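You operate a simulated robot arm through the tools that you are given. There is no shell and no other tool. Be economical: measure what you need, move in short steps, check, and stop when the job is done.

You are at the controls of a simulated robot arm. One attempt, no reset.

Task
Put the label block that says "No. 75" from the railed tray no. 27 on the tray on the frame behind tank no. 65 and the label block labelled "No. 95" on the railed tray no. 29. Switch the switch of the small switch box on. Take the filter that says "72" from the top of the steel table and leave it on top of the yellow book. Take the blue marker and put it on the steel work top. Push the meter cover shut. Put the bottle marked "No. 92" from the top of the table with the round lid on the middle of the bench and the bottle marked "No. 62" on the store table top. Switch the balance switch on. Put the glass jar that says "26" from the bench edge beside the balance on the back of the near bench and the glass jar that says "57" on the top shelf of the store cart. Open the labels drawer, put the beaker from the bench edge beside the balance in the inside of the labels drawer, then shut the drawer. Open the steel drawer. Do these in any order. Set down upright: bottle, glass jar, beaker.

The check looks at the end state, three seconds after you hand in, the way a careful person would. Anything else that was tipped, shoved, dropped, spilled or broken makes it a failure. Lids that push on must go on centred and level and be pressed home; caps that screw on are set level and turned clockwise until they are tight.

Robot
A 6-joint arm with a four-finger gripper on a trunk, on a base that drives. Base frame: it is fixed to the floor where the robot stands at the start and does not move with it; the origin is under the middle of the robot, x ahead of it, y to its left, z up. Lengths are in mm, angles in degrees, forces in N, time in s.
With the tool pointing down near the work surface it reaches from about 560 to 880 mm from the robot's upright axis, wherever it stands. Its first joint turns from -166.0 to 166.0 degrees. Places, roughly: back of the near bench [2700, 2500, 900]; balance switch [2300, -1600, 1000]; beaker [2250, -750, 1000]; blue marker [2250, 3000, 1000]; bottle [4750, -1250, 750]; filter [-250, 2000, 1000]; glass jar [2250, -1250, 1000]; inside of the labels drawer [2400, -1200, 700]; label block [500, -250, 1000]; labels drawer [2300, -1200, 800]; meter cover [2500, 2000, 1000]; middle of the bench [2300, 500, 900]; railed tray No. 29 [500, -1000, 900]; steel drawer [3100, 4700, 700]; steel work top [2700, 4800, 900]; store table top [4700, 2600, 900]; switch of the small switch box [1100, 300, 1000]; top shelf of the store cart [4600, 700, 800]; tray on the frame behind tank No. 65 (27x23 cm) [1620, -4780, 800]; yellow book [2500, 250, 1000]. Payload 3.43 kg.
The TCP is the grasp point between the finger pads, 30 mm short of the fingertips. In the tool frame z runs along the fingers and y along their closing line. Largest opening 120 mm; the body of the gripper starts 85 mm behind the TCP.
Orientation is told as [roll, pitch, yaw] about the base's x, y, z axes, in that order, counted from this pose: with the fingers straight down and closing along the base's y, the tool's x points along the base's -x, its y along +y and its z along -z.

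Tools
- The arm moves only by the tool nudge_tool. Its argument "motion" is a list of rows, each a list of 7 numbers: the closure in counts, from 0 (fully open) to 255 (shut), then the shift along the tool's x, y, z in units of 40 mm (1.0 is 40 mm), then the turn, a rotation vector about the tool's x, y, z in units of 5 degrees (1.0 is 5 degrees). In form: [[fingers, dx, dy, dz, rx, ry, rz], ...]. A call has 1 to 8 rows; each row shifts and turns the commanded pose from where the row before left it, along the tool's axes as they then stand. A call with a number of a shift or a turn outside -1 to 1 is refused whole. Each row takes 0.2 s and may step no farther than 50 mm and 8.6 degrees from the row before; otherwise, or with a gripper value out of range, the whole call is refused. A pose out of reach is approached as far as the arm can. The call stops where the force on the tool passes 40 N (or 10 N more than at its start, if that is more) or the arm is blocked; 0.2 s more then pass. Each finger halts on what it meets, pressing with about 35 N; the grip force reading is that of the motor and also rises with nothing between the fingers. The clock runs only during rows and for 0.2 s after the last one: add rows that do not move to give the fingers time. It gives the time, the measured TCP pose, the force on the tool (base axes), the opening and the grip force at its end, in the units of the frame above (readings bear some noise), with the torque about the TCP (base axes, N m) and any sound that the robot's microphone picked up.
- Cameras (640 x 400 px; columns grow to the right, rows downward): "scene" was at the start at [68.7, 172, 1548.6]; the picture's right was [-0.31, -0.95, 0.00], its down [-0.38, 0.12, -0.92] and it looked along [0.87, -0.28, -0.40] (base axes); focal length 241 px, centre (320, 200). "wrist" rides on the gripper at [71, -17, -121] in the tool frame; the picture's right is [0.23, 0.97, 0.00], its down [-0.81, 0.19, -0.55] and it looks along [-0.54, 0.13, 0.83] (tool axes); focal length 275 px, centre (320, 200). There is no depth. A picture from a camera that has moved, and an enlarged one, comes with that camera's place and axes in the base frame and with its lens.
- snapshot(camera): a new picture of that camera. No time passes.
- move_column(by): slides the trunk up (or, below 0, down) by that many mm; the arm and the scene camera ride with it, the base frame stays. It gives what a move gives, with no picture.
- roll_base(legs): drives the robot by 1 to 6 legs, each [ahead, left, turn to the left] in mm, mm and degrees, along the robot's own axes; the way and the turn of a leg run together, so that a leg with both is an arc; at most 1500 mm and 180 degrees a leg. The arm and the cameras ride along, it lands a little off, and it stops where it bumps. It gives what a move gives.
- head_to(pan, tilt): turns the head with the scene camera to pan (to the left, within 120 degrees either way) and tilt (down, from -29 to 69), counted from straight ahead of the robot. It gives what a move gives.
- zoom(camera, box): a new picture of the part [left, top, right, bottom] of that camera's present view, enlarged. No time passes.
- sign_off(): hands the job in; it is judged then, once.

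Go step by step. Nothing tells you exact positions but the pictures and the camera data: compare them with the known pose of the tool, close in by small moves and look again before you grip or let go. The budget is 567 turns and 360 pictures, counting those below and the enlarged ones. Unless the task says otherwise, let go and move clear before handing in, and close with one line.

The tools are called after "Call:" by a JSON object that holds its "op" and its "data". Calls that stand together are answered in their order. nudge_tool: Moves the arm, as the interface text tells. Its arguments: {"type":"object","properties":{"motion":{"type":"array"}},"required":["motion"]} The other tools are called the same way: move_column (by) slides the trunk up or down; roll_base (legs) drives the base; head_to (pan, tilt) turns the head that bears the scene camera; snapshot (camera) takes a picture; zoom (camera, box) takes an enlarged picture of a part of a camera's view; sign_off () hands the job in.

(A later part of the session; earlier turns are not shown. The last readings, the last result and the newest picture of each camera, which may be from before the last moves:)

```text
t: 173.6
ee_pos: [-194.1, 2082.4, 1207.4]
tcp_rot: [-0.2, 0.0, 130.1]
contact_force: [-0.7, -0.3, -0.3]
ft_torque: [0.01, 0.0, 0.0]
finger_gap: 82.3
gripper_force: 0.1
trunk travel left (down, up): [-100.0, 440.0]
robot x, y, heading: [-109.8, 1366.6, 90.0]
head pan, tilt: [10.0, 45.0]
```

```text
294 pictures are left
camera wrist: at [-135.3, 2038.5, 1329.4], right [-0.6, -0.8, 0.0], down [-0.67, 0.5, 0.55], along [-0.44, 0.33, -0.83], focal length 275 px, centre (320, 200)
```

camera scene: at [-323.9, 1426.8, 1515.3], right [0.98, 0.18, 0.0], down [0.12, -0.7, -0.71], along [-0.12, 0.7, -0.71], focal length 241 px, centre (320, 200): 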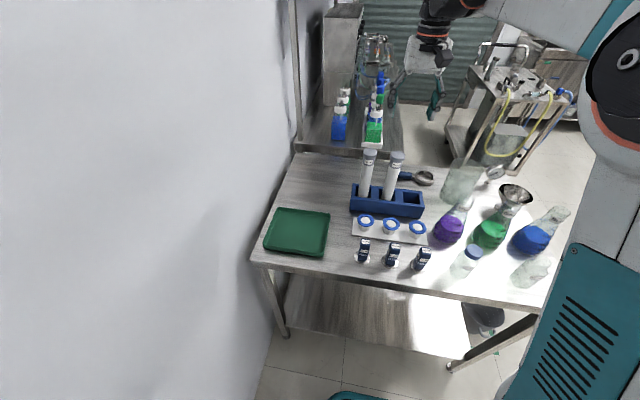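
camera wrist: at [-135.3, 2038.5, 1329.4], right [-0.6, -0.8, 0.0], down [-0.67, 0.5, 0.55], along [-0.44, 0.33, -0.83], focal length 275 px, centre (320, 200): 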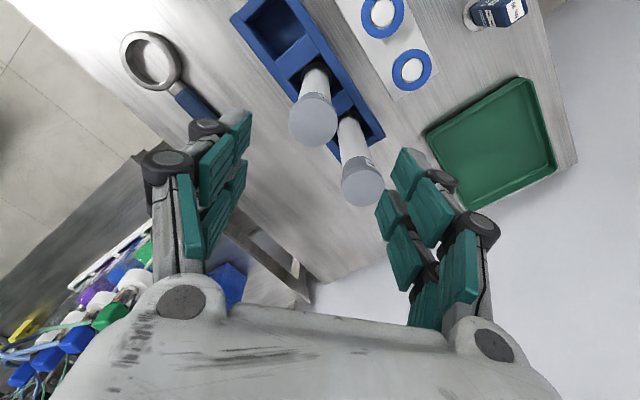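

Call:
{"op": "nudge_tool", "data": {"motion": [[90, 0, -0.15, 0.7, 0, 0, 0], [90, 0, 0, 0.8, 0, 0, 0], [90, 0, 0, 0.6, 0, 0, 0]]}}

Call:
{"op": "snapshot", "data": {"camera": "wrist"}}

```text
t: 174.4
ee_pos: [-188.5, 2085.8, 1125.6]
tcp_rot: [-0.2, -0.2, 129.8]
contact_force: [0.0, -0.2, 0.0]
ft_torque: [0.03, 0.02, 0.01]
finger_gap: 77.6
gripper_force: 0.0
trunk travel left (down, up): [-100.0, 440.0]
robot x, y, heading: [-106.2, 1367.6, 90.1]
head pan, tilt: [10.0, 45.0]
```

```text
293 pictures are left
camera wrist: at [-130.7, 2041.2, 1245.9], right [-0.6, -0.8, 0.0], down [-0.67, 0.5, 0.55], along [-0.44, 0.34, -0.83], focal length 275 px, centre (320, 200)
```

wrist: 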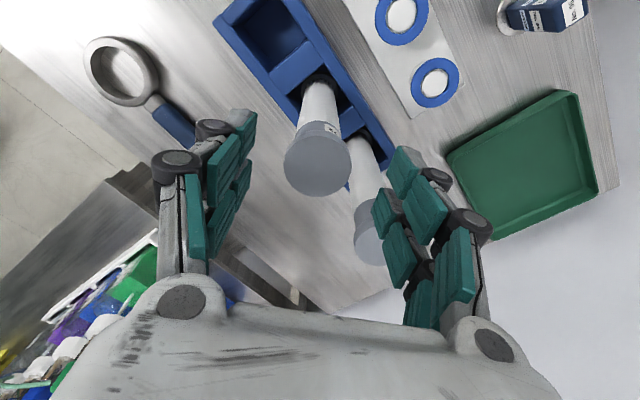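

Call:
{"op": "nudge_tool", "data": {"motion": [[90, 0, 0, 0.7, 0, 0, 0], [90, 0, 0, 0.7, 0, 0, 0], [90, 0, 0, 0.6, 0, 0, 0]]}}

Call:
{"op": "snapshot", "data": {"camera": "wrist"}}

```text
t: 175.2
ee_pos: [-188.9, 2087.8, 1044.7]
tcp_rot: [-0.2, -0.1, 129.9]
contact_force: [0.0, -0.1, -0.7]
ft_torque: [0.02, -0.01, 0.04]
finger_gap: 77.7
gripper_force: 0.1
trunk travel left (down, up): [-100.0, 440.0]
robot x, y, heading: [-107.9, 1364.7, 90.1]
head pan, tilt: [10.0, 45.0]
```

```text
292 pictures are left
camera wrist: at [-130.1, 2043.1, 1166.3], right [-0.6, -0.8, 0.0], down [-0.67, 0.5, 0.55], along [-0.44, 0.34, -0.83], focal length 275 px, centre (320, 200)
```

wrist: 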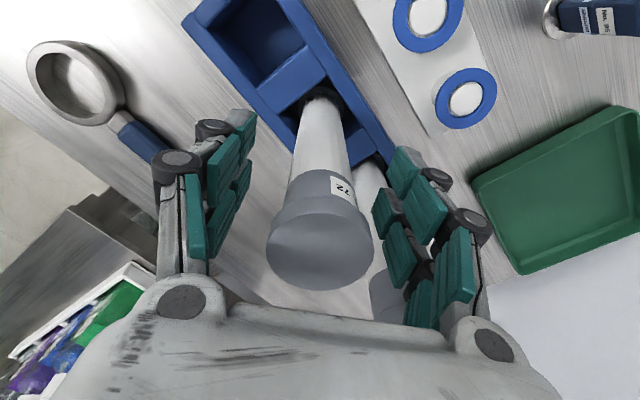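

Well centred. Grip.

Call:
{"op": "nudge_tool", "data": {"motion": [[140, 0, 0, 0, 0, 0, 0], [180, 0, 0, 0, 0, 0, 0], [200, 0, 0, 0, 0, 0, 0], [200, 0, 0, 0, 0, 0, 0]]}}

Call:
{"op": "nudge_tool", "data": {"motion": [[200, 0, 0, -0.5, 0, 0, 0], [200, 0, 0, -0.8, 0, 0, 0], [200, 0, 0, -0.8, 0, 0, 0], [200, 0, 0, -0.8, 0, 0, 0], [200, 0, 0, -0.8, 0, 0, 0], [200, 0, 0, -0.8, 0, 0, 0], [200, 0, 0, -0.8, 0, 0, 0]]}}

Call:
{"op": "snapshot", "data": {"camera": "wrist"}}

Call:
{"op": "snapshot", "data": {"camera": "scene"}}

```text
t: 176.2
ee_pos: [-189.0, 2087.6, 1044.9]
tcp_rot: [-0.2, -0.1, 129.9]
contact_force: [-0.1, 0.4, -0.1]
ft_torque: [-0.03, -0.06, -0.01]
finger_gap: 41.1
gripper_force: 35.3
trunk travel left (down, up): [-100.0, 440.0]
robot x, y, heading: [-110.2, 1366.3, 90.1]
head pan, tilt: [10.0, 45.0]
```

```text
t: 177.8
ee_pos: [-189.6, 2087.9, 1254.8]
tcp_rot: [-0.1, -0.2, 130.0]
contact_force: [0.1, 0.0, -1.0]
ft_torque: [-0.01, -0.02, -0.03]
finger_gap: 41.0
gripper_force: 35.3
trunk travel left (down, up): [-100.0, 440.0]
robot x, y, heading: [-109.4, 1367.9, 90.3]
head pan, tilt: [10.0, 45.0]
```

```text
291 pictures are left
camera wrist: at [-131.6, 2043.2, 1376.0], right [-0.6, -0.8, 0.0], down [-0.67, 0.5, 0.55], along [-0.44, 0.34, -0.83], focal length 275 px, centre (320, 200)
```

wrist: 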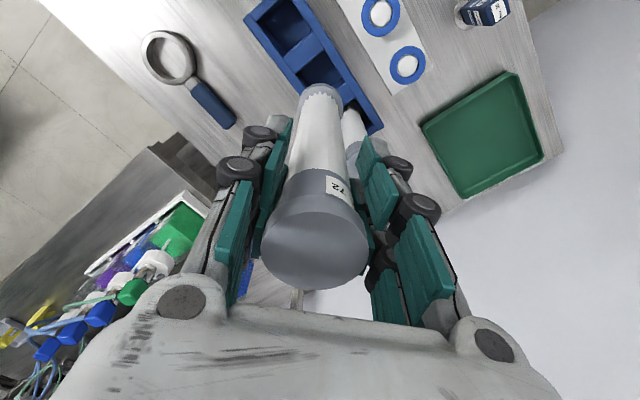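

```text
290 pictures are left
camera scene: at [-323.5, 1426.3, 1515.5], right [0.98, 0.18, 0.0], down [0.12, -0.7, -0.71], along [-0.12, 0.7, -0.71], focal length 241 px, centre (320, 200)
```

scene: 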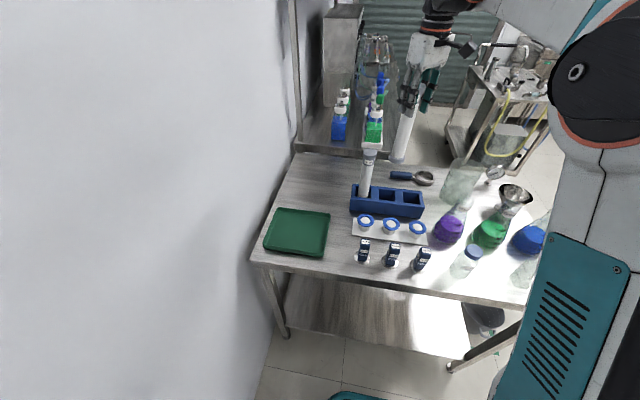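

The filter is held. Raise, retract, then back away from the table.

Call:
{"op": "nudge_tool", "data": {"motion": [[200, 0, 0, -1, 0, 0, 0], [200, 0, 0, -0.6, 0, 0, 0], [200, 0.8, 0.65, 0, 0, 0, 0], [200, 0.8, 0.65, 0, 0, 0, 0], [200, 0.8, 0.65, 0, 0, 0, 0], [200, 0.8, 0.65, 0, 0, 0, 0], [200, 0.8, 0.65, 0, 0, 0, 0], [200, 0.8, 0.65, 0, 0, 0, 0]]}}

Call:
{"op": "roll_base", "data": {"legs": [[-400, 0, 0]]}}

Call:
{"op": "nudge_tool", "data": {"motion": [[200, 0.65, -0.8, 0, 0, 0, 0], [200, 0.65, -0.8, 0, 0, 0, 0], [200, 0.65, -0.8, 0, 0, 0, 0], [200, 0.65, -0.8, 0, 0, 0, 0], [200, 0.65, -0.8, 0, 0, 0, 0], [200, 0.65, -0.8, 0, 0, 0, 0], [200, 0.65, -0.8, 0, 0, 0, 0], [200, 0.65, -0.8, 0, 0, 0, 0]]}}

Call:
{"op": "roll_base", "data": {"legs": [[0, 0, -90]]}}

Call:
{"op": "head_to", "data": {"pan": 15, "tilt": 30}}

Call:
{"op": "snapshot", "data": {"camera": "scene"}}

```text
t: 179.6
ee_pos: [-186.3, 1835.8, 1318.6]
tcp_rot: [-0.2, -0.2, 129.8]
contact_force: [-0.9, -0.1, -0.5]
ft_torque: [0.0, -0.02, 0.01]
finger_gap: 41.2
gripper_force: 35.1
trunk travel left (down, up): [-100.0, 440.0]
robot x, y, heading: [-106.4, 1367.0, 90.3]
head pan, tilt: [10.0, 45.0]
```

```text
t: 182.1
ee_pos: [-185.0, 1446.7, 1318.8]
tcp_rot: [-0.3, -0.2, 129.4]
contact_force: [0.1, -0.4, -1.1]
ft_torque: [0.04, -0.04, 0.0]
finger_gap: 41.0
gripper_force: 35.0
trunk travel left (down, up): [-100.0, 440.0]
robot x, y, heading: [-110.5, 974.1, 89.5]
head pan, tilt: [10.0, 45.0]
```

```text
t: 183.9
ee_pos: [146.9, 1447.8, 1320.1]
tcp_rot: [-0.2, -0.2, 129.4]
contact_force: [-0.2, 0.4, -0.4]
ft_torque: [-0.03, -0.01, 0.01]
finger_gap: 41.2
gripper_force: 34.9
trunk travel left (down, up): [-100.0, 440.0]
robot x, y, heading: [-107.0, 977.1, 89.7]
head pan, tilt: [10.0, 45.0]
```

```text
t: 187.0
ee_pos: [424.2, 920.3, 1320.2]
tcp_rot: [-0.1, -0.6, 61.6]
contact_force: [1.7, 8.3, 2.3]
ft_torque: [-1.24, 0.28, -0.02]
finger_gap: 40.9
gripper_force: 35.0
trunk travel left (down, up): [-100.0, 440.0]
robot x, y, heading: [-111.3, 976.3, 21.0]
head pan, tilt: [10.0, 45.0]
stopped in leg 1: the force on the tool passed its limit at 103 N (the readings are from after the stop); the commanded pose is now the measured one
```

```text
t: 187.8
ee_pos: [425.2, 920.5, 1320.8]
tcp_rot: [0.0, -0.5, 61.6]
contact_force: [3.6, 10.7, 4.5]
ft_torque: [-1.86, 0.54, 0.12]
finger_gap: 40.8
gripper_force: 35.3
trunk travel left (down, up): [-100.0, 440.0]
robot x, y, heading: [-110.6, 977.4, 21.4]
head pan, tilt: [15.0, 30.0]
```

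```text
289 pictures are left
camera scene: at [-127.5, 1209.8, 1537.7], right [0.59, -0.81, 0.0], down [-0.4, -0.3, -0.87], along [0.7, 0.51, -0.5], focal length 241 px, centre (320, 200)
```

scene: 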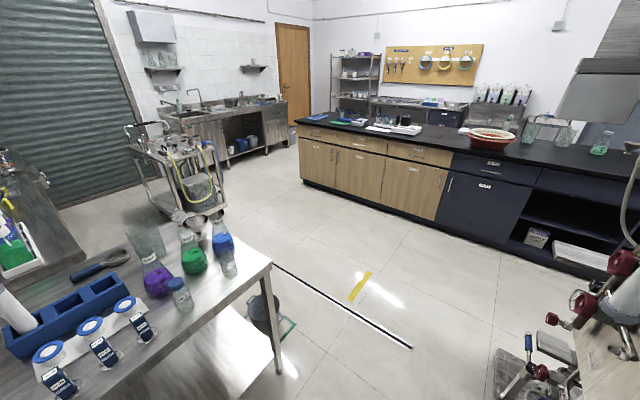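

The tool bumped the rack end while turning. Turn back a little and check the grip.

Call:
{"op": "roll_base", "data": {"legs": [[0, 0, 15]]}}

Call:
{"op": "snapshot", "data": {"camera": "wrist"}}

```text
t: 189.1
ee_pos: [421.7, 1056.8, 1322.0]
tcp_rot: [-0.1, -0.7, 76.3]
contact_force: [0.1, -0.5, -0.8]
ft_torque: [-0.03, 0.04, -0.01]
finger_gap: 41.0
gripper_force: 34.8
trunk travel left (down, up): [-100.0, 440.0]
robot x, y, heading: [-109.5, 974.9, 36.2]
head pan, tilt: [15.0, 30.0]
```

```text
288 pictures are left
camera wrist: at [420.3, 981.8, 1442.1], right [-1.0, 0.01, 0.0], down [0.0, 0.83, 0.56], along [0.01, 0.56, -0.83], focal length 275 px, centre (320, 200)
```

wrist: 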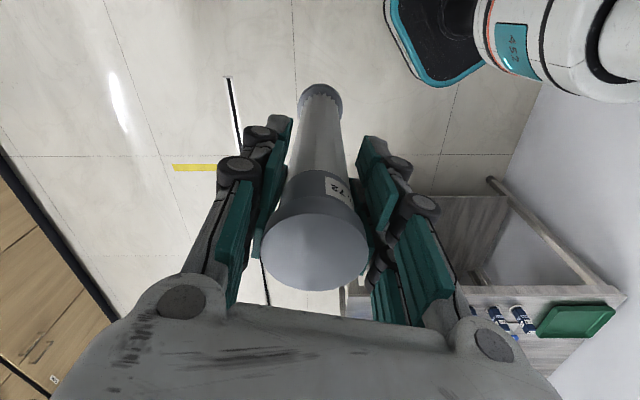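

Filter is still firmly held. I'll move to the middle of the gap (y≈1290) and then drive toward the bench aisle.

Call:
{"op": "roll_base", "data": {"legs": [[185, 255, 0], [0, 0, -36], [1000, 0, 0], [500, 0, 0]]}}

Call:
{"op": "head_to", "data": {"pan": 15, "tilt": 35}}

Call:
{"op": "snapshot", "data": {"camera": "scene"}}

```text
t: 194.9
ee_pos: [661.7, 1044.5, 1322.8]
tcp_rot: [0.6, -0.2, 39.9]
contact_force: [-16.1, 5.1, 4.2]
ft_torque: [-0.82, -2.8, -0.05]
finger_gap: 41.0
gripper_force: 34.9
trunk travel left (down, up): [-100.0, 440.0]
robot x, y, heading: [196.9, 1293.3, -0.2]
head pan, tilt: [15.0, 30.0]
stopped in leg 3: the force on the tool passed its limit at 182 N (the readings are from after the stop); the commanded pose is now the measured one
```

```text
t: 195.6
ee_pos: [662.8, 1043.2, 1322.3]
tcp_rot: [0.5, -0.1, 39.8]
contact_force: [-19.7, 4.9, 6.6]
ft_torque: [-0.74, -3.29, -0.17]
finger_gap: 40.7
gripper_force: 34.6
trunk travel left (down, up): [-100.0, 440.0]
robot x, y, heading: [195.3, 1290.0, -0.1]
head pan, tilt: [15.0, 35.0]
```

```text
287 pictures are left
camera scene: at [257.6, 1514.6, 1530.4], right [0.26, -0.97, 0.0], down [-0.55, -0.15, -0.82], along [0.79, 0.21, -0.57], focal length 241 px, centre (320, 200)
```

scene: 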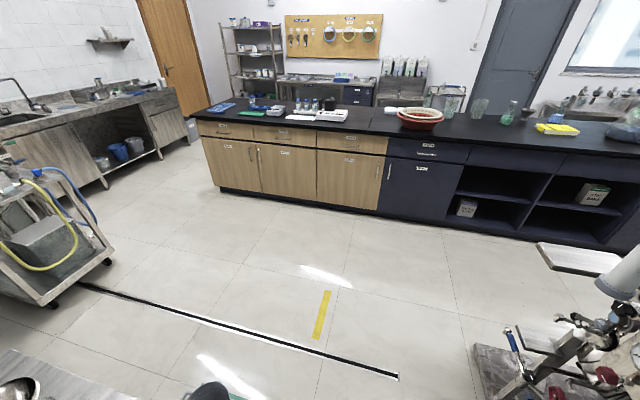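

Another bump, against the rack's valves on the right. Back off, bring the tool to the front centre, and check the grip.

Call:
{"op": "roll_base", "data": {"legs": [[-70, 0, 0]]}}

Call:
{"op": "nudge_tool", "data": {"motion": [[200, -0.62, 0.74, 0, 0, 0, 0], [200, -0.62, 0.74, 0, 0, 0, 0], [200, -0.62, 0.74, 0, 0, 0, 0], [200, -0.62, 0.74, 0, 0, 0, 0], [200, -0.62, 0.74, 0, 0, 0, 0]]}}

Call:
{"op": "snapshot", "data": {"camera": "wrist"}}

Call:
{"op": "snapshot", "data": {"camera": "scene"}}

```text
t: 196.6
ee_pos: [597.9, 1044.9, 1320.4]
tcp_rot: [0.7, -0.1, 40.0]
contact_force: [-1.0, 0.6, -0.6]
ft_torque: [0.0, -0.03, 0.01]
finger_gap: 40.9
gripper_force: 34.7
trunk travel left (down, up): [-100.0, 440.0]
robot x, y, heading: [127.7, 1288.5, -0.1]
head pan, tilt: [15.0, 35.0]
```

```text
t: 197.8
ee_pos: [596.2, 1239.3, 1323.6]
tcp_rot: [0.7, -0.1, 39.9]
contact_force: [0.2, 1.1, -0.8]
ft_torque: [0.02, -0.01, -0.02]
finger_gap: 40.8
gripper_force: 34.9
trunk travel left (down, up): [-100.0, 440.0]
robot x, y, heading: [128.3, 1289.7, -0.1]
head pan, tilt: [15.0, 35.0]
```

```text
286 pictures are left
camera wrist: at [552.6, 1179.0, 1444.1], right [-0.8, 0.6, 0.01], down [0.5, 0.66, 0.56], along [0.33, 0.45, -0.83], focal length 275 px, centre (320, 200)
```

wrist: 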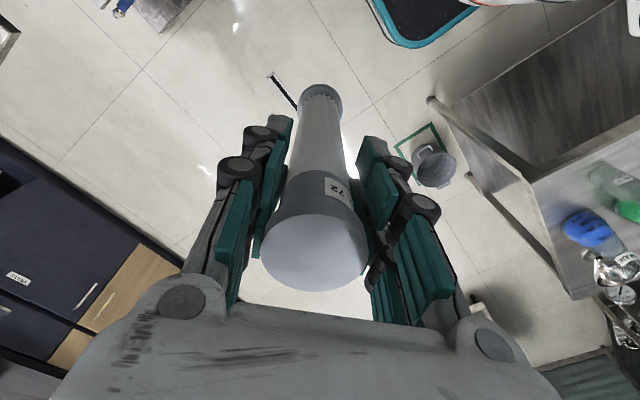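

```text
285 pictures are left
camera scene: at [192.6, 1513.6, 1530.2], right [0.26, -0.97, 0.0], down [-0.55, -0.15, -0.82], along [0.79, 0.21, -0.57], focal length 241 px, centre (320, 200)
```

scene: 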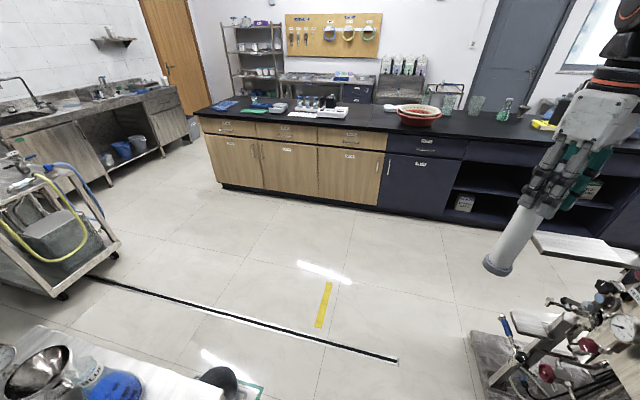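

Call:
{"op": "roll_base", "data": {"legs": [[1200, 60, 0]]}}

Call:
{"op": "roll_base", "data": {"legs": [[100, -550, 0], [0, -500, 0]]}}

Call:
{"op": "head_to", "data": {"pan": 5, "tilt": 40}}

Call:
{"op": "snapshot", "data": {"camera": "scene"}}

```text
t: 203.8
ee_pos: [1785.1, 1298.6, 1322.3]
tcp_rot: [0.6, 0.0, 39.9]
contact_force: [0.2, 0.5, -0.9]
ft_torque: [-0.05, 0.04, -0.02]
finger_gap: 40.6
gripper_force: 34.9
trunk travel left (down, up): [-100.0, 440.0]
robot x, y, heading: [1312.9, 1349.5, -0.2]
head pan, tilt: [15.0, 35.0]
```

```text
t: 209.6
ee_pos: [1886.8, 238.3, 1323.0]
tcp_rot: [0.6, -0.1, 39.9]
contact_force: [-0.1, 0.2, -1.4]
ft_torque: [0.0, 0.01, -0.04]
finger_gap: 40.9
gripper_force: 34.8
trunk travel left (down, up): [-100.0, 440.0]
robot x, y, heading: [1418.9, 292.8, 0.0]
head pan, tilt: [15.0, 35.0]
```

```text
t: 210.4
ee_pos: [1886.9, 238.6, 1322.0]
tcp_rot: [0.7, -0.2, 39.9]
contact_force: [-0.6, -0.3, -1.6]
ft_torque: [0.0, 0.0, 0.04]
finger_gap: 41.0
gripper_force: 34.7
trunk travel left (down, up): [-100.0, 440.0]
robot x, y, heading: [1415.5, 289.4, 0.0]
head pan, tilt: [5.0, 40.0]
```

```text
284 pictures are left
camera scene: at [1483.2, 500.0, 1522.7], right [0.09, -1.0, 0.0], down [-0.64, -0.06, -0.77], along [0.76, 0.07, -0.64], focal length 241 px, centre (320, 200)
```

scene: 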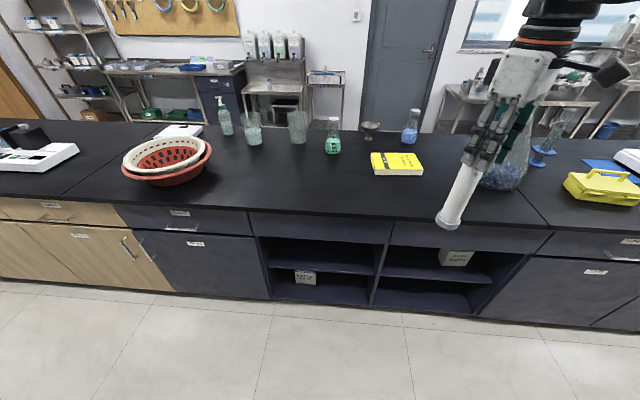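

The yellow book is at about (2490,226) on the bench; bench front edge x≈2190. Drive closer.

Call:
{"op": "roll_base", "data": {"legs": [[360, 0, 0]]}}

Call:
{"op": "head_to", "data": {"pan": -8, "tilt": 40}}

Call:
{"op": "snapshot", "data": {"camera": "scene"}}

```text
t: 212.7
ee_pos: [2243.3, 244.3, 1323.6]
tcp_rot: [0.7, -0.1, 40.3]
contact_force: [-0.1, -1.7, -1.0]
ft_torque: [0.0, 0.01, 0.01]
finger_gap: 40.8
gripper_force: 35.5
trunk travel left (down, up): [-100.0, 440.0]
robot x, y, heading: [1775.5, 292.3, 0.4]
head pan, tilt: [5.0, 40.0]
```

```text
t: 213.4
ee_pos: [2244.1, 242.6, 1322.9]
tcp_rot: [0.6, -0.2, 40.3]
contact_force: [-0.2, -0.2, -0.8]
ft_torque: [0.0, 0.02, -0.03]
finger_gap: 40.6
gripper_force: 35.0
trunk travel left (down, up): [-100.0, 440.0]
robot x, y, heading: [1769.3, 291.4, 0.6]
head pan, tilt: [-8.0, 40.0]
```

```text
283 pictures are left
camera scene: at [1835.9, 482.2, 1522.7], right [-0.13, -0.99, 0.0], down [-0.64, 0.08, -0.77], along [0.76, -0.1, -0.64], focal length 241 px, centre (320, 200)
```

scene: 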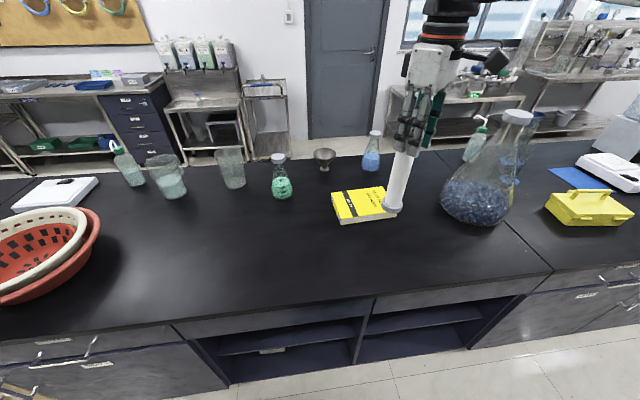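

Call:
{"op": "nudge_tool", "data": {"motion": [[200, -0.78, -0.73, 0, 0, 0, 0], [200, -0.78, -0.73, 0, 0, 0, 0], [200, -0.78, -0.73, 0, 0, 0, 0], [200, -0.78, -0.73, 0, 0, 0, 0], [200, -0.78, -0.73, 0.5, 0, 0, 0], [200, -0.78, -0.73, 0.5, 0, 0, 0], [200, 0, 0, 0.8, 0, 0, 0], [200, 0, 0, 0.8, 0, 0, 0]]}}

Call:
{"op": "snapshot", "data": {"camera": "scene"}}

Call:
{"op": "snapshot", "data": {"camera": "wrist"}}

```text
t: 215.2
ee_pos: [2495.6, 231.3, 1215.7]
tcp_rot: [0.5, 0.0, 40.3]
contact_force: [-1.1, 0.3, -0.7]
ft_torque: [-0.02, -0.03, -0.03]
finger_gap: 40.8
gripper_force: 35.5
trunk travel left (down, up): [-100.0, 440.0]
robot x, y, heading: [1772.7, 291.3, 0.2]
head pan, tilt: [-8.0, 40.0]
```

```text
282 pictures are left
camera scene: at [1835.7, 482.1, 1522.7], right [-0.13, -0.99, 0.0], down [-0.64, 0.09, -0.77], along [0.76, -0.1, -0.64], focal length 241 px, centre (320, 200)
```

scene: 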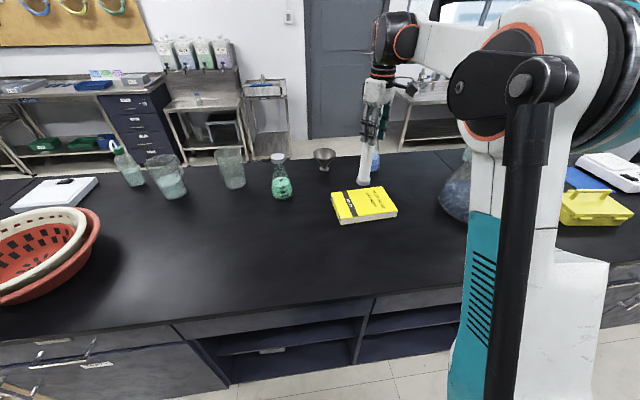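

```text
281 pictures are left
camera wrist: at [2452.7, 171.0, 1337.2], right [-0.81, 0.59, 0.01], down [0.5, 0.67, 0.56], along [0.32, 0.45, -0.83], focal length 275 px, centre (320, 200)
```

wrist: 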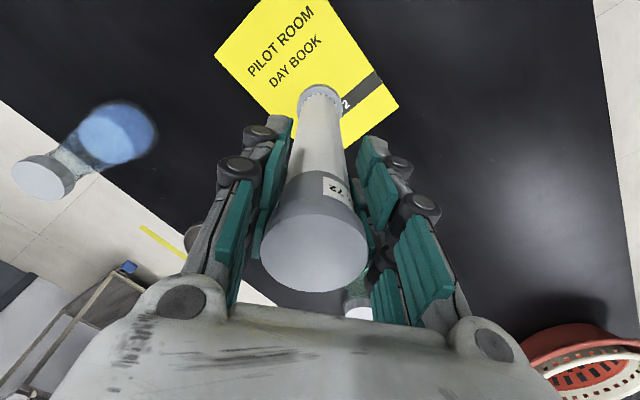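

The filter hangs over the book centre. Lower it gently.

Call:
{"op": "nudge_tool", "data": {"motion": [[200, 0, 0, 0.8, 0, 0, 0], [200, 0, 0, 0.8, 0, 0, 0], [200, 0, 0, 0.8, 0, 0, 0], [200, 0, 0, 0.6, 0, 0, 0]]}}

Call:
{"op": "zoom", "data": {"camera": "scene", "box": [300, 60, 440, 240]}}

```text
t: 216.2
ee_pos: [2493.8, 232.4, 1096.0]
tcp_rot: [0.6, -0.1, 40.2]
contact_force: [-0.3, 1.4, 12.9]
ft_torque: [0.1, -0.17, 0.0]
finger_gap: 37.0
gripper_force: 30.9
trunk travel left (down, up): [-100.0, 440.0]
robot x, y, heading: [1774.7, 292.9, 0.3]
head pan, tilt: [-8.0, 40.0]
```

```text
2.22 times, centred on (370, 150) of scene
camera zoom: at [1835.0, 482.3, 1522.8], right [-0.13, -0.99, 0.0], down [-0.64, 0.09, -0.77], along [0.76, -0.1, -0.64], focal length 536 px, centre (209, 311)
```

zoom: 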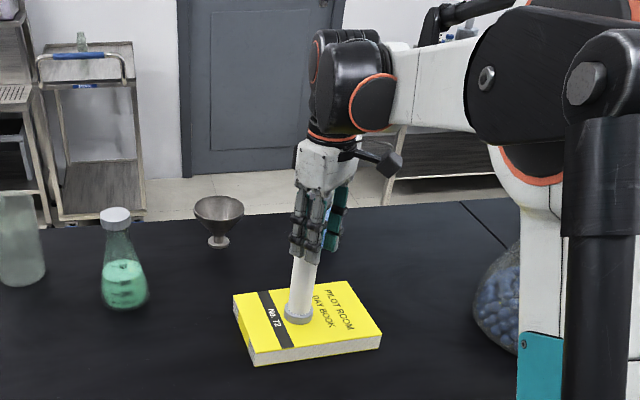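

It stands on the book. Relieve, open, and rise.

Call:
{"op": "nudge_tool", "data": {"motion": [[200, 0, 0, -0.05, 0, 0, 0], [150, 0, 0, 0, 0, 0, 0], [110, 0, 0, 0, 0, 0, 0], [85, 0, 0, 0, 0, 0, 0], [85, 0, 0, 0, 0, 0, 0]]}}

Call:
{"op": "snapshot", "data": {"camera": "wrist"}}

```text
t: 217.4
ee_pos: [2495.6, 232.1, 1099.2]
tcp_rot: [0.5, -0.1, 40.4]
contact_force: [-0.1, -0.1, -0.4]
ft_torque: [-0.03, 0.01, 0.0]
finger_gap: 80.1
gripper_force: 0.1
trunk travel left (down, up): [-100.0, 440.0]
robot x, y, heading: [1773.6, 292.6, 0.7]
head pan, tilt: [-8.0, 40.0]
```

```text
279 pictures are left
camera wrist: at [2452.5, 172.6, 1219.7], right [-0.81, 0.59, 0.01], down [0.5, 0.67, 0.56], along [0.32, 0.45, -0.83], focal length 275 px, centre (320, 200)
```

wrist: 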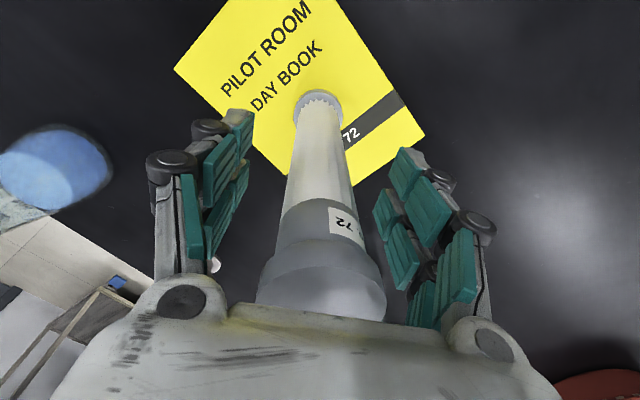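

Call:
{"op": "nudge_tool", "data": {"motion": [[85, 0, 0, -0.6, 0, 0, 0], [85, 0, 0, -0.9, 0, 0, 0], [85, 0, 0, -0.9, 0, 0, 0], [85, 0, 0, -0.9, 0, 0, 0], [85, 0, 0, -0.9, 0, 0, 0], [85, 0, 0, -0.9, 0, 0, 0]]}}

Call:
{"op": "snapshot", "data": {"camera": "scene"}}

```text
t: 218.8
ee_pos: [2496.1, 231.6, 1304.1]
tcp_rot: [0.6, -0.1, 40.3]
contact_force: [0.0, -0.9, 0.3]
ft_torque: [-0.02, 0.03, 0.01]
finger_gap: 80.1
gripper_force: 0.0
trunk travel left (down, up): [-100.0, 440.0]
robot x, y, heading: [1772.4, 289.4, 0.2]
head pan, tilt: [-8.0, 40.0]
```

```text
278 pictures are left
camera scene: at [1836.1, 482.2, 1522.7], right [-0.13, -0.99, 0.0], down [-0.64, 0.09, -0.77], along [0.76, -0.1, -0.64], focal length 241 px, centre (320, 200)
```

scene: 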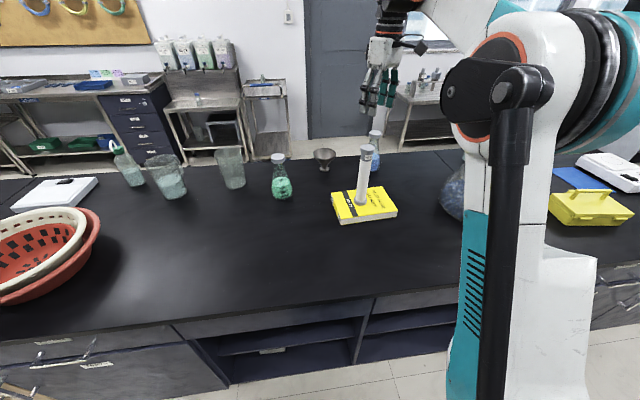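

Filter stands well on the book. Next: the small switch box at (1100,300), behind the robot. Retract, undo the yaw, and turn around.

Call:
{"op": "nudge_tool", "data": {"motion": [[85, 0.72, 0.65, 0, 0, 0, 0], [85, 0.72, 0.65, 0, 0, 0, 0], [85, 0.72, 0.65, 0, 0, 0, 0], [85, 0.72, 0.65, 0, 0, 0, 0], [85, 0.72, 0.65, 0, 0, 0, 0], [85, 0.72, 0.65, 0, 0, 0, 0], [85, 0.72, 0.65, 0, 0, 0, 0], [85, 0.72, 0.65, 0, 0, 0, 0]]}}

Call:
{"op": "nudge_tool", "data": {"motion": [[85, 0, 0, 0, 0, 0, 1], [85, 0, 0, 0, 0, 0, 1], [85, 0, 0, 0, 0, 0, 1], [85, 0, 0, 0, 0, 0, 1], [85, 0, 0, 0, 0, 0, 1], [85, 0, 0, 0, 0, 0, 1], [85, 0, 0, 0, 0, 0, 1], [85, 0, 0, 0, 0, 0, 1]]}}

Call:
{"op": "roll_base", "data": {"legs": [[-50, 0, 0], [0, 0, 180]]}}

Call:
{"op": "head_to", "data": {"pan": 5, "tilt": 35}}

Call:
{"op": "snapshot", "data": {"camera": "scene"}}

```text
t: 220.6
ee_pos: [2188.6, 240.7, 1307.3]
tcp_rot: [0.6, -0.1, 40.3]
contact_force: [0.5, -0.1, 0.6]
ft_torque: [0.01, -0.02, -0.01]
finger_gap: 80.3
gripper_force: 0.1
trunk travel left (down, up): [-100.0, 440.0]
robot x, y, heading: [1773.7, 292.8, 0.4]
head pan, tilt: [-8.0, 40.0]
```

```text
t: 222.4
ee_pos: [2189.2, 240.2, 1306.6]
tcp_rot: [0.6, 0.4, 0.1]
contact_force: [-0.8, -0.4, 0.1]
ft_torque: [-0.01, 0.01, -0.01]
finger_gap: 80.4
gripper_force: 0.0
trunk travel left (down, up): [-100.0, 440.0]
robot x, y, heading: [1775.4, 294.1, 0.4]
head pan, tilt: [-8.0, 40.0]
```

```text
t: 230.8
ee_pos: [1303.6, 318.6, 1304.8]
tcp_rot: [0.7, 0.3, -175.9]
contact_force: [-1.4, 0.5, -0.2]
ft_torque: [-0.01, 0.01, 0.0]
finger_gap: 80.0
gripper_force: 0.1
trunk travel left (down, up): [-100.0, 440.0]
robot x, y, heading: [1719.9, 293.8, -175.6]
head pan, tilt: [-8.0, 40.0]
```

```text
t: 231.6
ee_pos: [1302.7, 316.8, 1305.0]
tcp_rot: [0.7, 0.3, -175.8]
contact_force: [1.0, 0.5, -0.1]
ft_torque: [0.0, 0.02, 0.01]
finger_gap: 79.9
gripper_force: 0.1
trunk travel left (down, up): [-100.0, 440.0]
robot x, y, heading: [1724.2, 295.2, -176.0]
head pan, tilt: [5.0, 35.0]
```

```text
277 pictures are left
camera scene: at [1670.4, 84.2, 1529.5], right [-0.12, 0.99, 0.0], down [0.58, 0.07, -0.81], along [-0.81, -0.1, -0.58], focal length 241 px, centre (320, 200)
```

scene: 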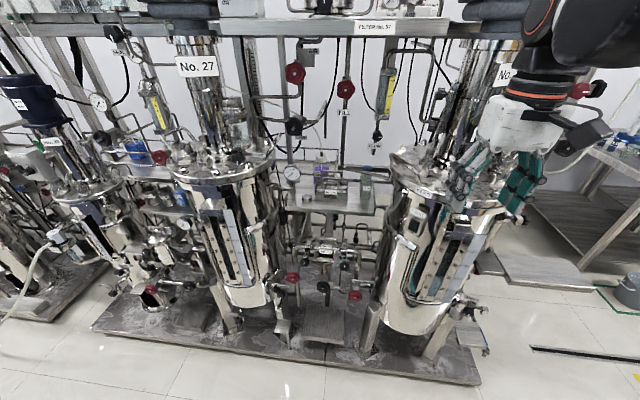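

Call:
{"op": "zoom", "data": {"camera": "scene", "box": [270, 140, 430, 260]}}

Call:
{"op": "zoom", "data": {"camera": "scene", "box": [380, 140, 540, 340]}}

```text
3.33 times, centred on (350, 200) of scene
camera zoom: at [1670.4, 84.2, 1529.5], right [-0.12, 0.99, 0.0], down [0.58, 0.07, -0.81], along [-0.81, -0.1, -0.58], focal length 804 px, centre (220, 200)
```

zoom: 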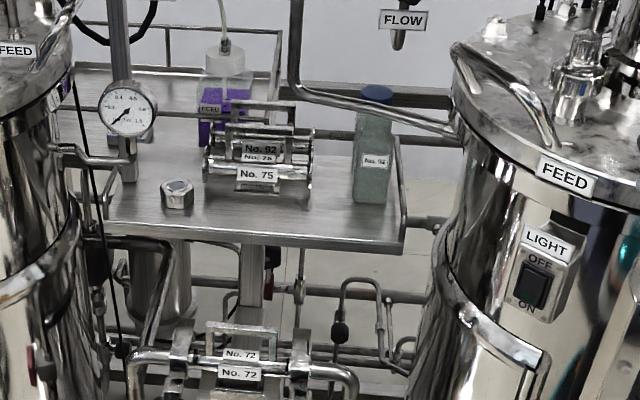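

```text
2.00 times, centred on (460, 240) of scene
camera zoom: at [1670.4, 84.2, 1529.5], right [-0.12, 0.99, 0.0], down [0.58, 0.07, -0.81], along [-0.81, -0.1, -0.58], focal length 482 px, centre (40, 120)
```

zoom: 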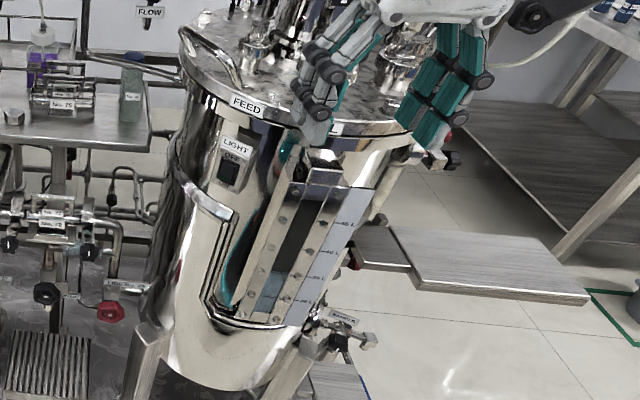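

The "LIGHT" switch box sits on the tank side at about (1040,315,1000), OFF at top, ON at bottom. I'll position at about (1600,−220) facing 135° to press the lower half with a tilted tool.

Call:
{"op": "roll_base", "data": {"legs": [[0, 0, -49], [-277, 449, 0]]}}

Call:
{"op": "head_to", "data": {"pan": 0, "tilt": 35}}

Call:
{"op": "snapshot", "data": {"camera": "scene"}}

```text
t: 236.8
ee_pos: [1346.3, 107.7, 1305.2]
tcp_rot: [0.5, 0.3, 136.3]
contact_force: [-0.2, -0.2, 0.4]
ft_torque: [-0.04, -0.02, 0.0]
finger_gap: 80.0
gripper_force: 0.1
trunk travel left (down, up): [-100.0, 440.0]
robot x, y, heading: [1608.6, -216.9, 136.6]
head pan, tilt: [5.0, 35.0]
```

```text
t: 237.5
ee_pos: [1345.0, 108.5, 1305.7]
tcp_rot: [0.6, 0.3, 136.4]
contact_force: [-0.2, 0.2, 0.0]
ft_torque: [0.03, -0.02, -0.03]
finger_gap: 79.9
gripper_force: 0.0
trunk travel left (down, up): [-100.0, 440.0]
robot x, y, heading: [1609.9, -218.4, 136.4]
head pan, tilt: [0.0, 35.0]
```

```text
274 pictures are left
camera scene: at [1422.5, -316.6, 1530.2], right [0.68, 0.73, 0.0], down [0.42, -0.39, -0.82], along [-0.6, 0.56, -0.57], focal length 241 px, centre (320, 200)
```

scene: 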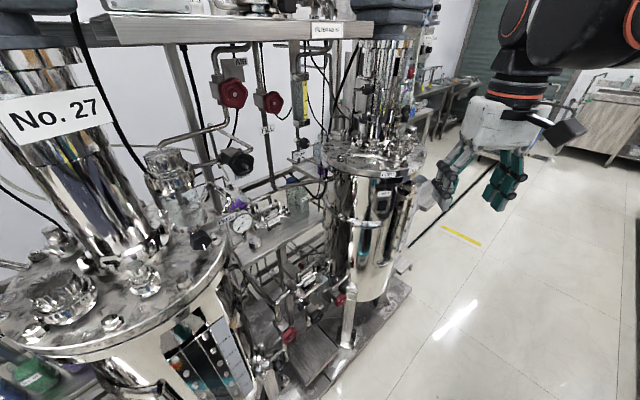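

Call:
{"op": "zoom", "data": {"camera": "scene", "box": [310, 130, 430, 280]}}

```text
2.67 times, centred on (370, 205) of scene
camera zoom: at [1422.5, -316.6, 1530.2], right [0.68, 0.73, 0.0], down [0.42, -0.39, -0.82], along [-0.6, 0.56, -0.57], focal length 643 px, centre (187, 187)
```

zoom: 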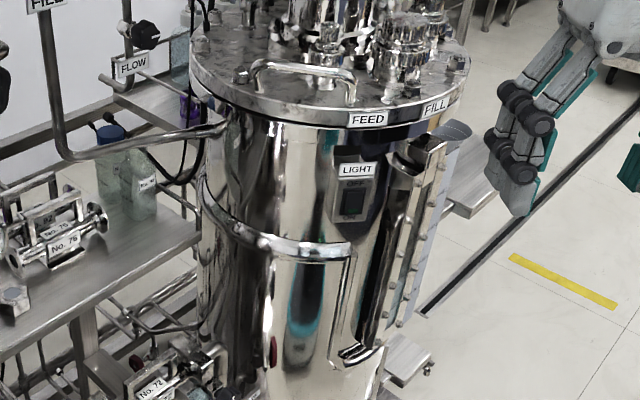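

Refined switch position: about (1077,303,1033), facing roughly (.62,−.79). Close the fingers and tilt the tool 45° forward.

Call:
{"op": "nudge_tool", "data": {"motion": [[150, 0, 0, 0, 0, -1, 0], [255, 0, 0, 0, 0, -1, 0], [255, 0, 0, 0, 0, -1, 0], [255, 0, 0, 0, 0, -1, 0], [255, 0, 0, 0, 0, -1, 0], [255, 0, 0, 0, 0, -1, 0], [255, 0, 0, 0, 0, -1, 0], [255, 0, 0, 0, 0, -1, 0]]}}

Call:
{"op": "nudge_tool", "data": {"motion": [[255, 0, 0.2, 0, 0, -1, 0], [255, 0, 0.2, 0.9, 0, 0, 0], [255, 0, 0.2, 0.9, 0, 0, 0], [255, 0, 0.2, 0.9, 0, 0, 0], [255, 0, 0.2, 0.9, 0, 0, 0]]}}

Call:
{"op": "snapshot", "data": {"camera": "wrist"}}

Call:
{"op": "snapshot", "data": {"camera": "scene"}}

```text
t: 239.3
ee_pos: [1346.6, 108.2, 1306.4]
tcp_rot: [0.6, -39.9, 135.8]
contact_force: [0.7, 0.8, -0.3]
ft_torque: [0.03, -0.01, -0.01]
finger_gap: 0.2
gripper_force: 33.7
trunk travel left (down, up): [-100.0, 440.0]
robot x, y, heading: [1609.3, -219.5, 136.4]
head pan, tilt: [0.0, 35.0]
```

```text
t: 240.5
ee_pos: [1245.8, 147.5, 1202.6]
tcp_rot: [0.7, -44.7, 135.9]
contact_force: [-0.4, 1.0, -0.7]
ft_torque: [0.02, 0.02, -0.01]
finger_gap: 0.0
gripper_force: 33.5
trunk travel left (down, up): [-100.0, 440.0]
robot x, y, heading: [1608.5, -217.7, 136.8]
head pan, tilt: [0.0, 35.0]
```

```text
272 pictures are left
camera wrist: at [1355.4, 66.9, 1239.6], right [-0.55, -0.82, -0.15], down [-0.26, 0.0, 0.96], along [-0.79, 0.57, -0.21], focal length 275 px, centre (320, 200)
```

wrist: 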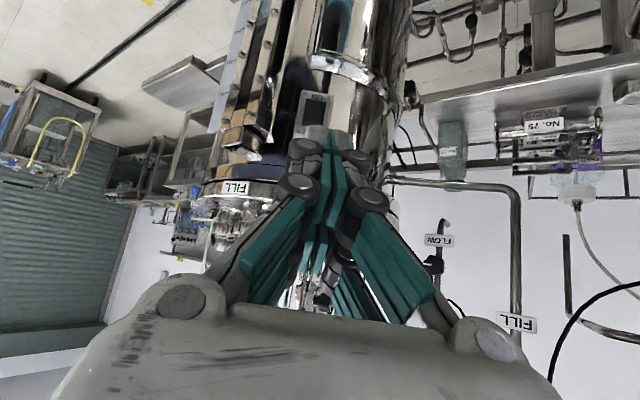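

```text
271 pictures are left
camera scene: at [1422.7, -316.3, 1530.2], right [0.69, 0.72, 0.0], down [0.42, -0.4, -0.82], along [-0.59, 0.56, -0.57], focal length 241 px, centre (320, 200)
```

scene: 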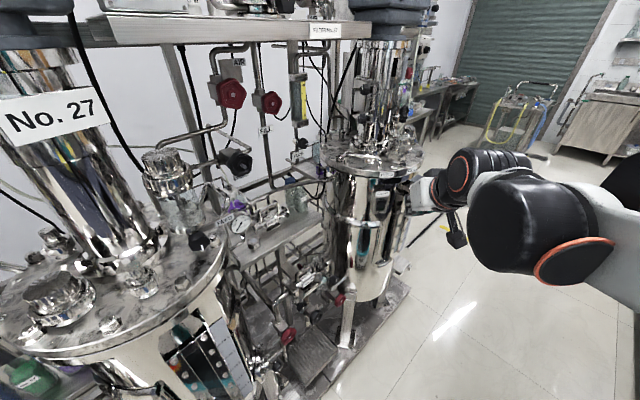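

Call:
{"op": "nudge_tool", "data": {"motion": [[255, 0, 0.1, 1, 0, 0, 0], [255, 0, 0.1, 1, 0, 0, 0], [255, 0, 0.1, 1, 0, 0, 0], [255, 0, 0, 1, 0, 0, 0]]}}

Call:
{"op": "zoom", "data": {"camera": "wrist", "box": [240, 50, 400, 170]}}

Call:
{"op": "snapshot", "data": {"camera": "wrist"}}

```text
t: 241.5
ee_pos: [1153.8, 216.7, 1091.9]
tcp_rot: [0.9, -44.7, 135.9]
contact_force: [-0.6, -0.4, -0.1]
ft_torque: [0.03, 0.02, 0.01]
finger_gap: 0.0
gripper_force: 34.0
trunk travel left (down, up): [-100.0, 440.0]
robot x, y, heading: [1609.7, -221.9, 136.5]
head pan, tilt: [0.0, 35.0]
```

```text
3.33 times, centred on (320, 110) of wrist
camera zoom: at [1264.2, 135.7, 1128.2], right [-0.55, -0.82, -0.15], down [-0.26, 0.0, 0.97], along [-0.79, 0.57, -0.21], focal length 918 px, centre (320, 500)
```

zoom: 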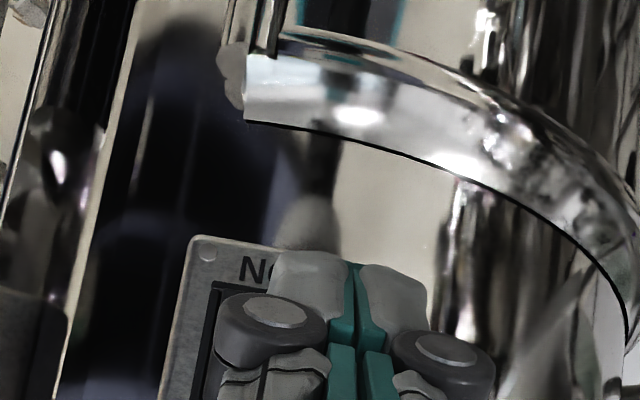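

```text
269 pictures are left
camera wrist: at [1264.2, 135.7, 1128.2], right [-0.55, -0.82, -0.15], down [-0.26, 0.0, 0.97], along [-0.79, 0.57, -0.21], focal length 275 px, centre (320, 200)
```

wrist: 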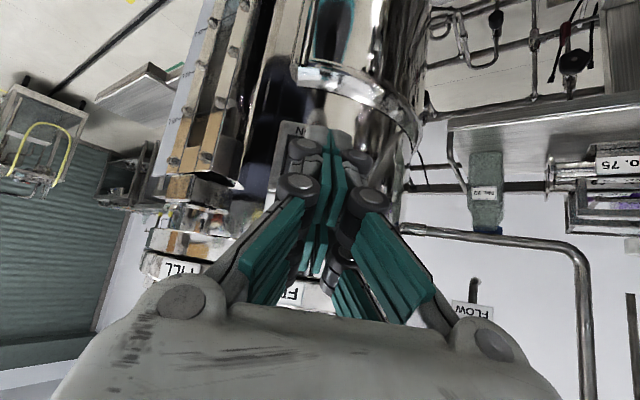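

Call:
{"op": "nudge_tool", "data": {"motion": [[255, 0, -0.38, 0, 0, 0, 0], [255, 0, 0, 0.85, 0, 0, 0], [255, 0, 0, 0.75, 0, 0, 0]]}}

Call:
{"op": "zoom", "data": {"camera": "wrist", "box": [240, 50, 400, 170]}}

Call:
{"op": "zoom", "data": {"camera": "scene", "box": [320, 150, 440, 240]}}

```text
t: 242.3
ee_pos: [1130.8, 257.8, 1041.8]
tcp_rot: [0.8, -44.7, 135.8]
contact_force: [0.7, -0.2, -0.3]
ft_torque: [-0.01, -0.04, 0.04]
finger_gap: 0.0
gripper_force: 32.7
trunk travel left (down, up): [-100.0, 440.0]
robot x, y, heading: [1607.9, -218.9, 136.5]
head pan, tilt: [0.0, 35.0]
```

```text
3.33 times, centred on (320, 110) of wrist
camera zoom: at [1240.4, 177.0, 1079.7], right [-0.55, -0.82, -0.15], down [-0.26, 0.0, 0.96], along [-0.79, 0.57, -0.21], focal length 918 px, centre (320, 500)
```

zoom: 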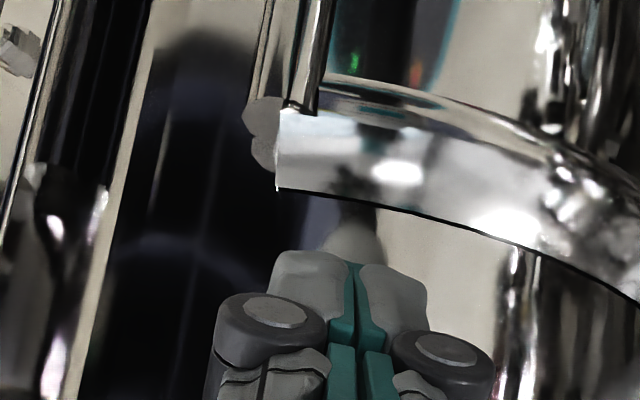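

```text
4.44 times, centred on (380, 195) of scene
camera zoom: at [1422.2, -315.9, 1530.2], right [0.69, 0.72, 0.0], down [0.42, -0.4, -0.82], along [-0.59, 0.56, -0.57], focal length 1072 px, centre (53, 222)
```

zoom: 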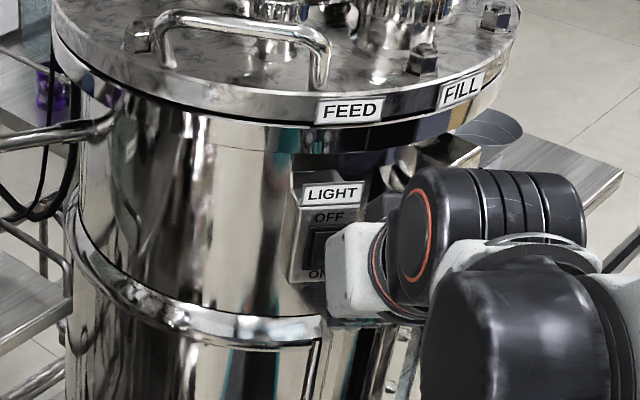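

Tip is aligned with the lower half. Push forward horizontally.

Call:
{"op": "nudge_tool", "data": {"motion": [[255, -0.4, 0, 0.4, 0, 0, 0], [255, -0.2, 0, 0.2, 0, 0, 0], [255, -0.1, 0, 0.1, 0, 0, 0], [255, -0.1, 0, 0.1, 0, 0, 0], [255, -0.1, 0, 0.1, 0, 0, 0], [255, -0.1, 0, 0.1, 0, 0, 0]]}}

Call:
{"op": "zoom", "data": {"camera": "scene", "box": [320, 150, 440, 240]}}

```text
t: 242.9
ee_pos: [1109.6, 276.4, 1042.5]
tcp_rot: [0.7, -44.3, 135.9]
contact_force: [12.1, -12.3, 9.1]
ft_torque: [0.14, 0.26, 0.14]
finger_gap: 0.0
gripper_force: 33.5
trunk travel left (down, up): [-100.0, 440.0]
robot x, y, heading: [1608.0, -220.4, 136.5]
head pan, tilt: [0.0, 35.0]
stopped in row 3: the force on the tool passed its limit at 48 N (the readings are from after the stop); the commanded pose is now the measured one
```

```text
4.44 times, centred on (380, 195) of scene
camera zoom: at [1425.3, -318.7, 1530.6], right [0.69, 0.72, 0.0], down [0.41, -0.39, -0.82], along [-0.59, 0.56, -0.57], focal length 1072 px, centre (53, 222)
```

zoom: 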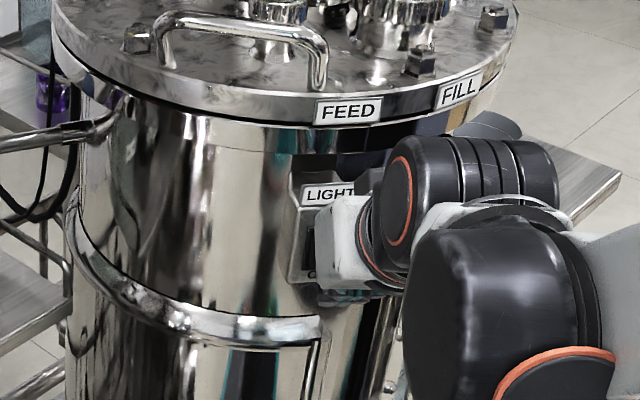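

Call:
{"op": "nudge_tool", "data": {"motion": [[255, 0.5, 0, -0.5, 0, 0, 0], [255, 0.5, 0, -0.5, 0, 0, 0], [255, 0.3, 0, -0.9, 0, 0, 0], [255, 0, 0, -1, 0, 0, 0], [255, 0, 0, -1, 0, 0, 0]]}}

Call:
{"op": "zoom", "data": {"camera": "scene", "box": [340, 150, 420, 220]}}

Call:
{"op": "zoom", "data": {"camera": "wrist", "box": [240, 50, 400, 170]}}

```text
t: 244.2
ee_pos: [1215.6, 176.9, 1117.4]
tcp_rot: [0.7, -44.3, 136.0]
contact_force: [-0.6, 0.5, -0.7]
ft_torque: [-0.01, -0.02, 0.0]
finger_gap: 0.0
gripper_force: 33.6
trunk travel left (down, up): [-100.0, 440.0]
robot x, y, heading: [1610.9, -217.7, 136.6]
head pan, tilt: [0.0, 35.0]
```

```text
5.71 times, centred on (380, 185) of scene
camera zoom: at [1423.4, -316.9, 1530.3], right [0.69, 0.73, 0.0], down [0.42, -0.39, -0.82], along [-0.59, 0.56, -0.57], focal length 1378 px, centre (-23, 286)
```

zoom: 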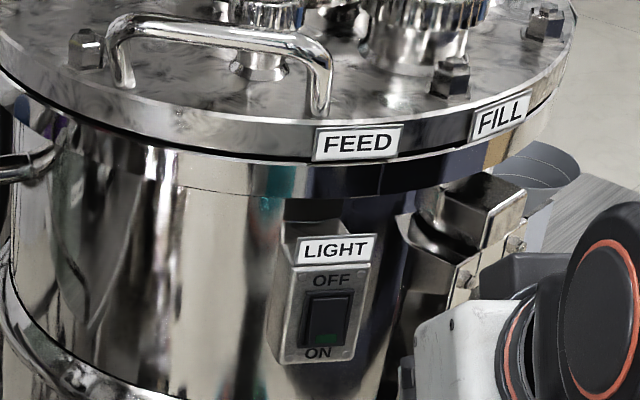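

```text
3.33 times, centred on (320, 110) of wrist
camera zoom: at [1325.0, 97.5, 1154.9], right [-0.55, -0.82, -0.15], down [-0.27, 0.0, 0.96], along [-0.79, 0.57, -0.22], focal length 918 px, centre (320, 500)
```

zoom: 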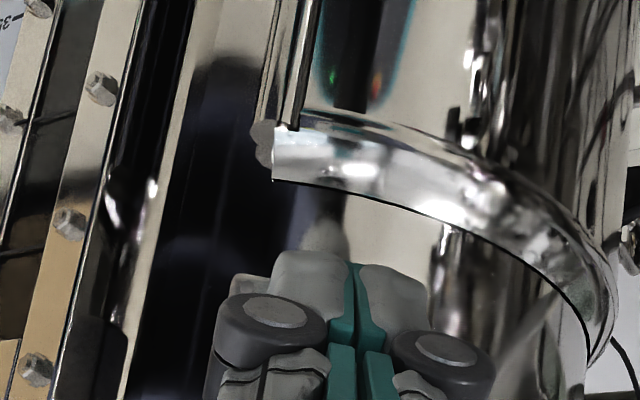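

Call:
{"op": "zoom", "data": {"camera": "scene", "box": [370, 175, 394, 217]}}

```text
9.52 times, centred on (382, 196) of scene
camera zoom: at [1423.4, -316.9, 1530.3], right [0.69, 0.73, 0.0], down [0.42, -0.39, -0.82], along [-0.59, 0.56, -0.57], focal length 2296 px, centre (-270, 238)
```

zoom: 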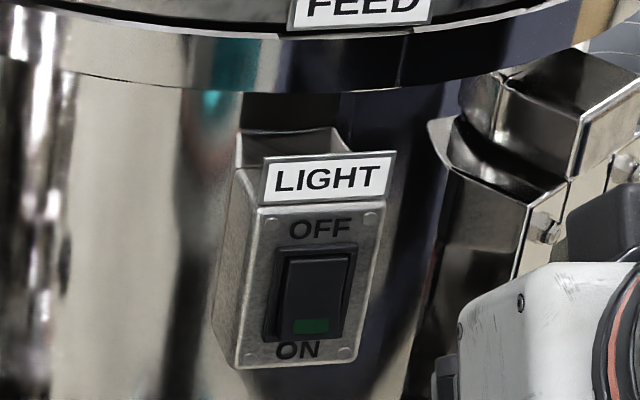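

The rocker now shows a green mark at ON, so I take it to be on (I'll recheck in passing). Retract and untilt.

Call:
{"op": "nudge_tool", "data": {"motion": [[255, 0, 0, -1, 0, 0, 0], [255, 0, 0, -1, 0, 0, 0], [255, 0, 0, -1, 0, 1, 0], [200, 0, 0, -1, 0, 1, 0], [150, 0, 0, 0, 0, 1, 0], [100, 0, 0, 0, 0, 1, 0], [100, 0, 0, 0, 0, 1, 0], [100, 0, 0, 0, 0, 1, 0]]}}

Call:
{"op": "nudge_tool", "data": {"motion": [[100, 0, 0, 0, 0, 1, 0], [100, 0, 0, 0, 0, 1, 0], [100, 0, 0, 0, -0.15, 0.9, 0]]}}

Call:
{"op": "roll_base", "data": {"legs": [[0, 0, -136.5]]}}

```text
t: 245.9
ee_pos: [1293.1, 104.2, 1233.6]
tcp_rot: [0.7, -14.2, 136.3]
contact_force: [-0.4, -0.2, 0.2]
ft_torque: [0.0, 0.01, 0.03]
finger_gap: 72.8
gripper_force: 0.1
trunk travel left (down, up): [-100.0, 440.0]
robot x, y, heading: [1610.4, -218.3, 136.5]
head pan, tilt: [0.0, 35.0]
```

```text
t: 246.8
ee_pos: [1294.2, 104.4, 1234.7]
tcp_rot: [1.2, 0.4, 136.5]
contact_force: [0.5, 0.1, 0.8]
ft_torque: [0.0, 0.0, -0.01]
finger_gap: 72.9
gripper_force: 0.1
trunk travel left (down, up): [-100.0, 440.0]
robot x, y, heading: [1609.9, -219.8, 136.4]
head pan, tilt: [0.0, 35.0]
```

```text
t: 252.9
ee_pos: [2059.9, -249.6, 1235.2]
tcp_rot: [1.4, 0.3, -1.8]
contact_force: [0.1, 0.2, 1.4]
ft_torque: [0.01, 0.01, -0.05]
finger_gap: 73.0
gripper_force: 0.1
trunk travel left (down, up): [-100.0, 440.0]
robot x, y, heading: [1609.5, -218.1, -1.9]
head pan, tilt: [0.0, 35.0]
```

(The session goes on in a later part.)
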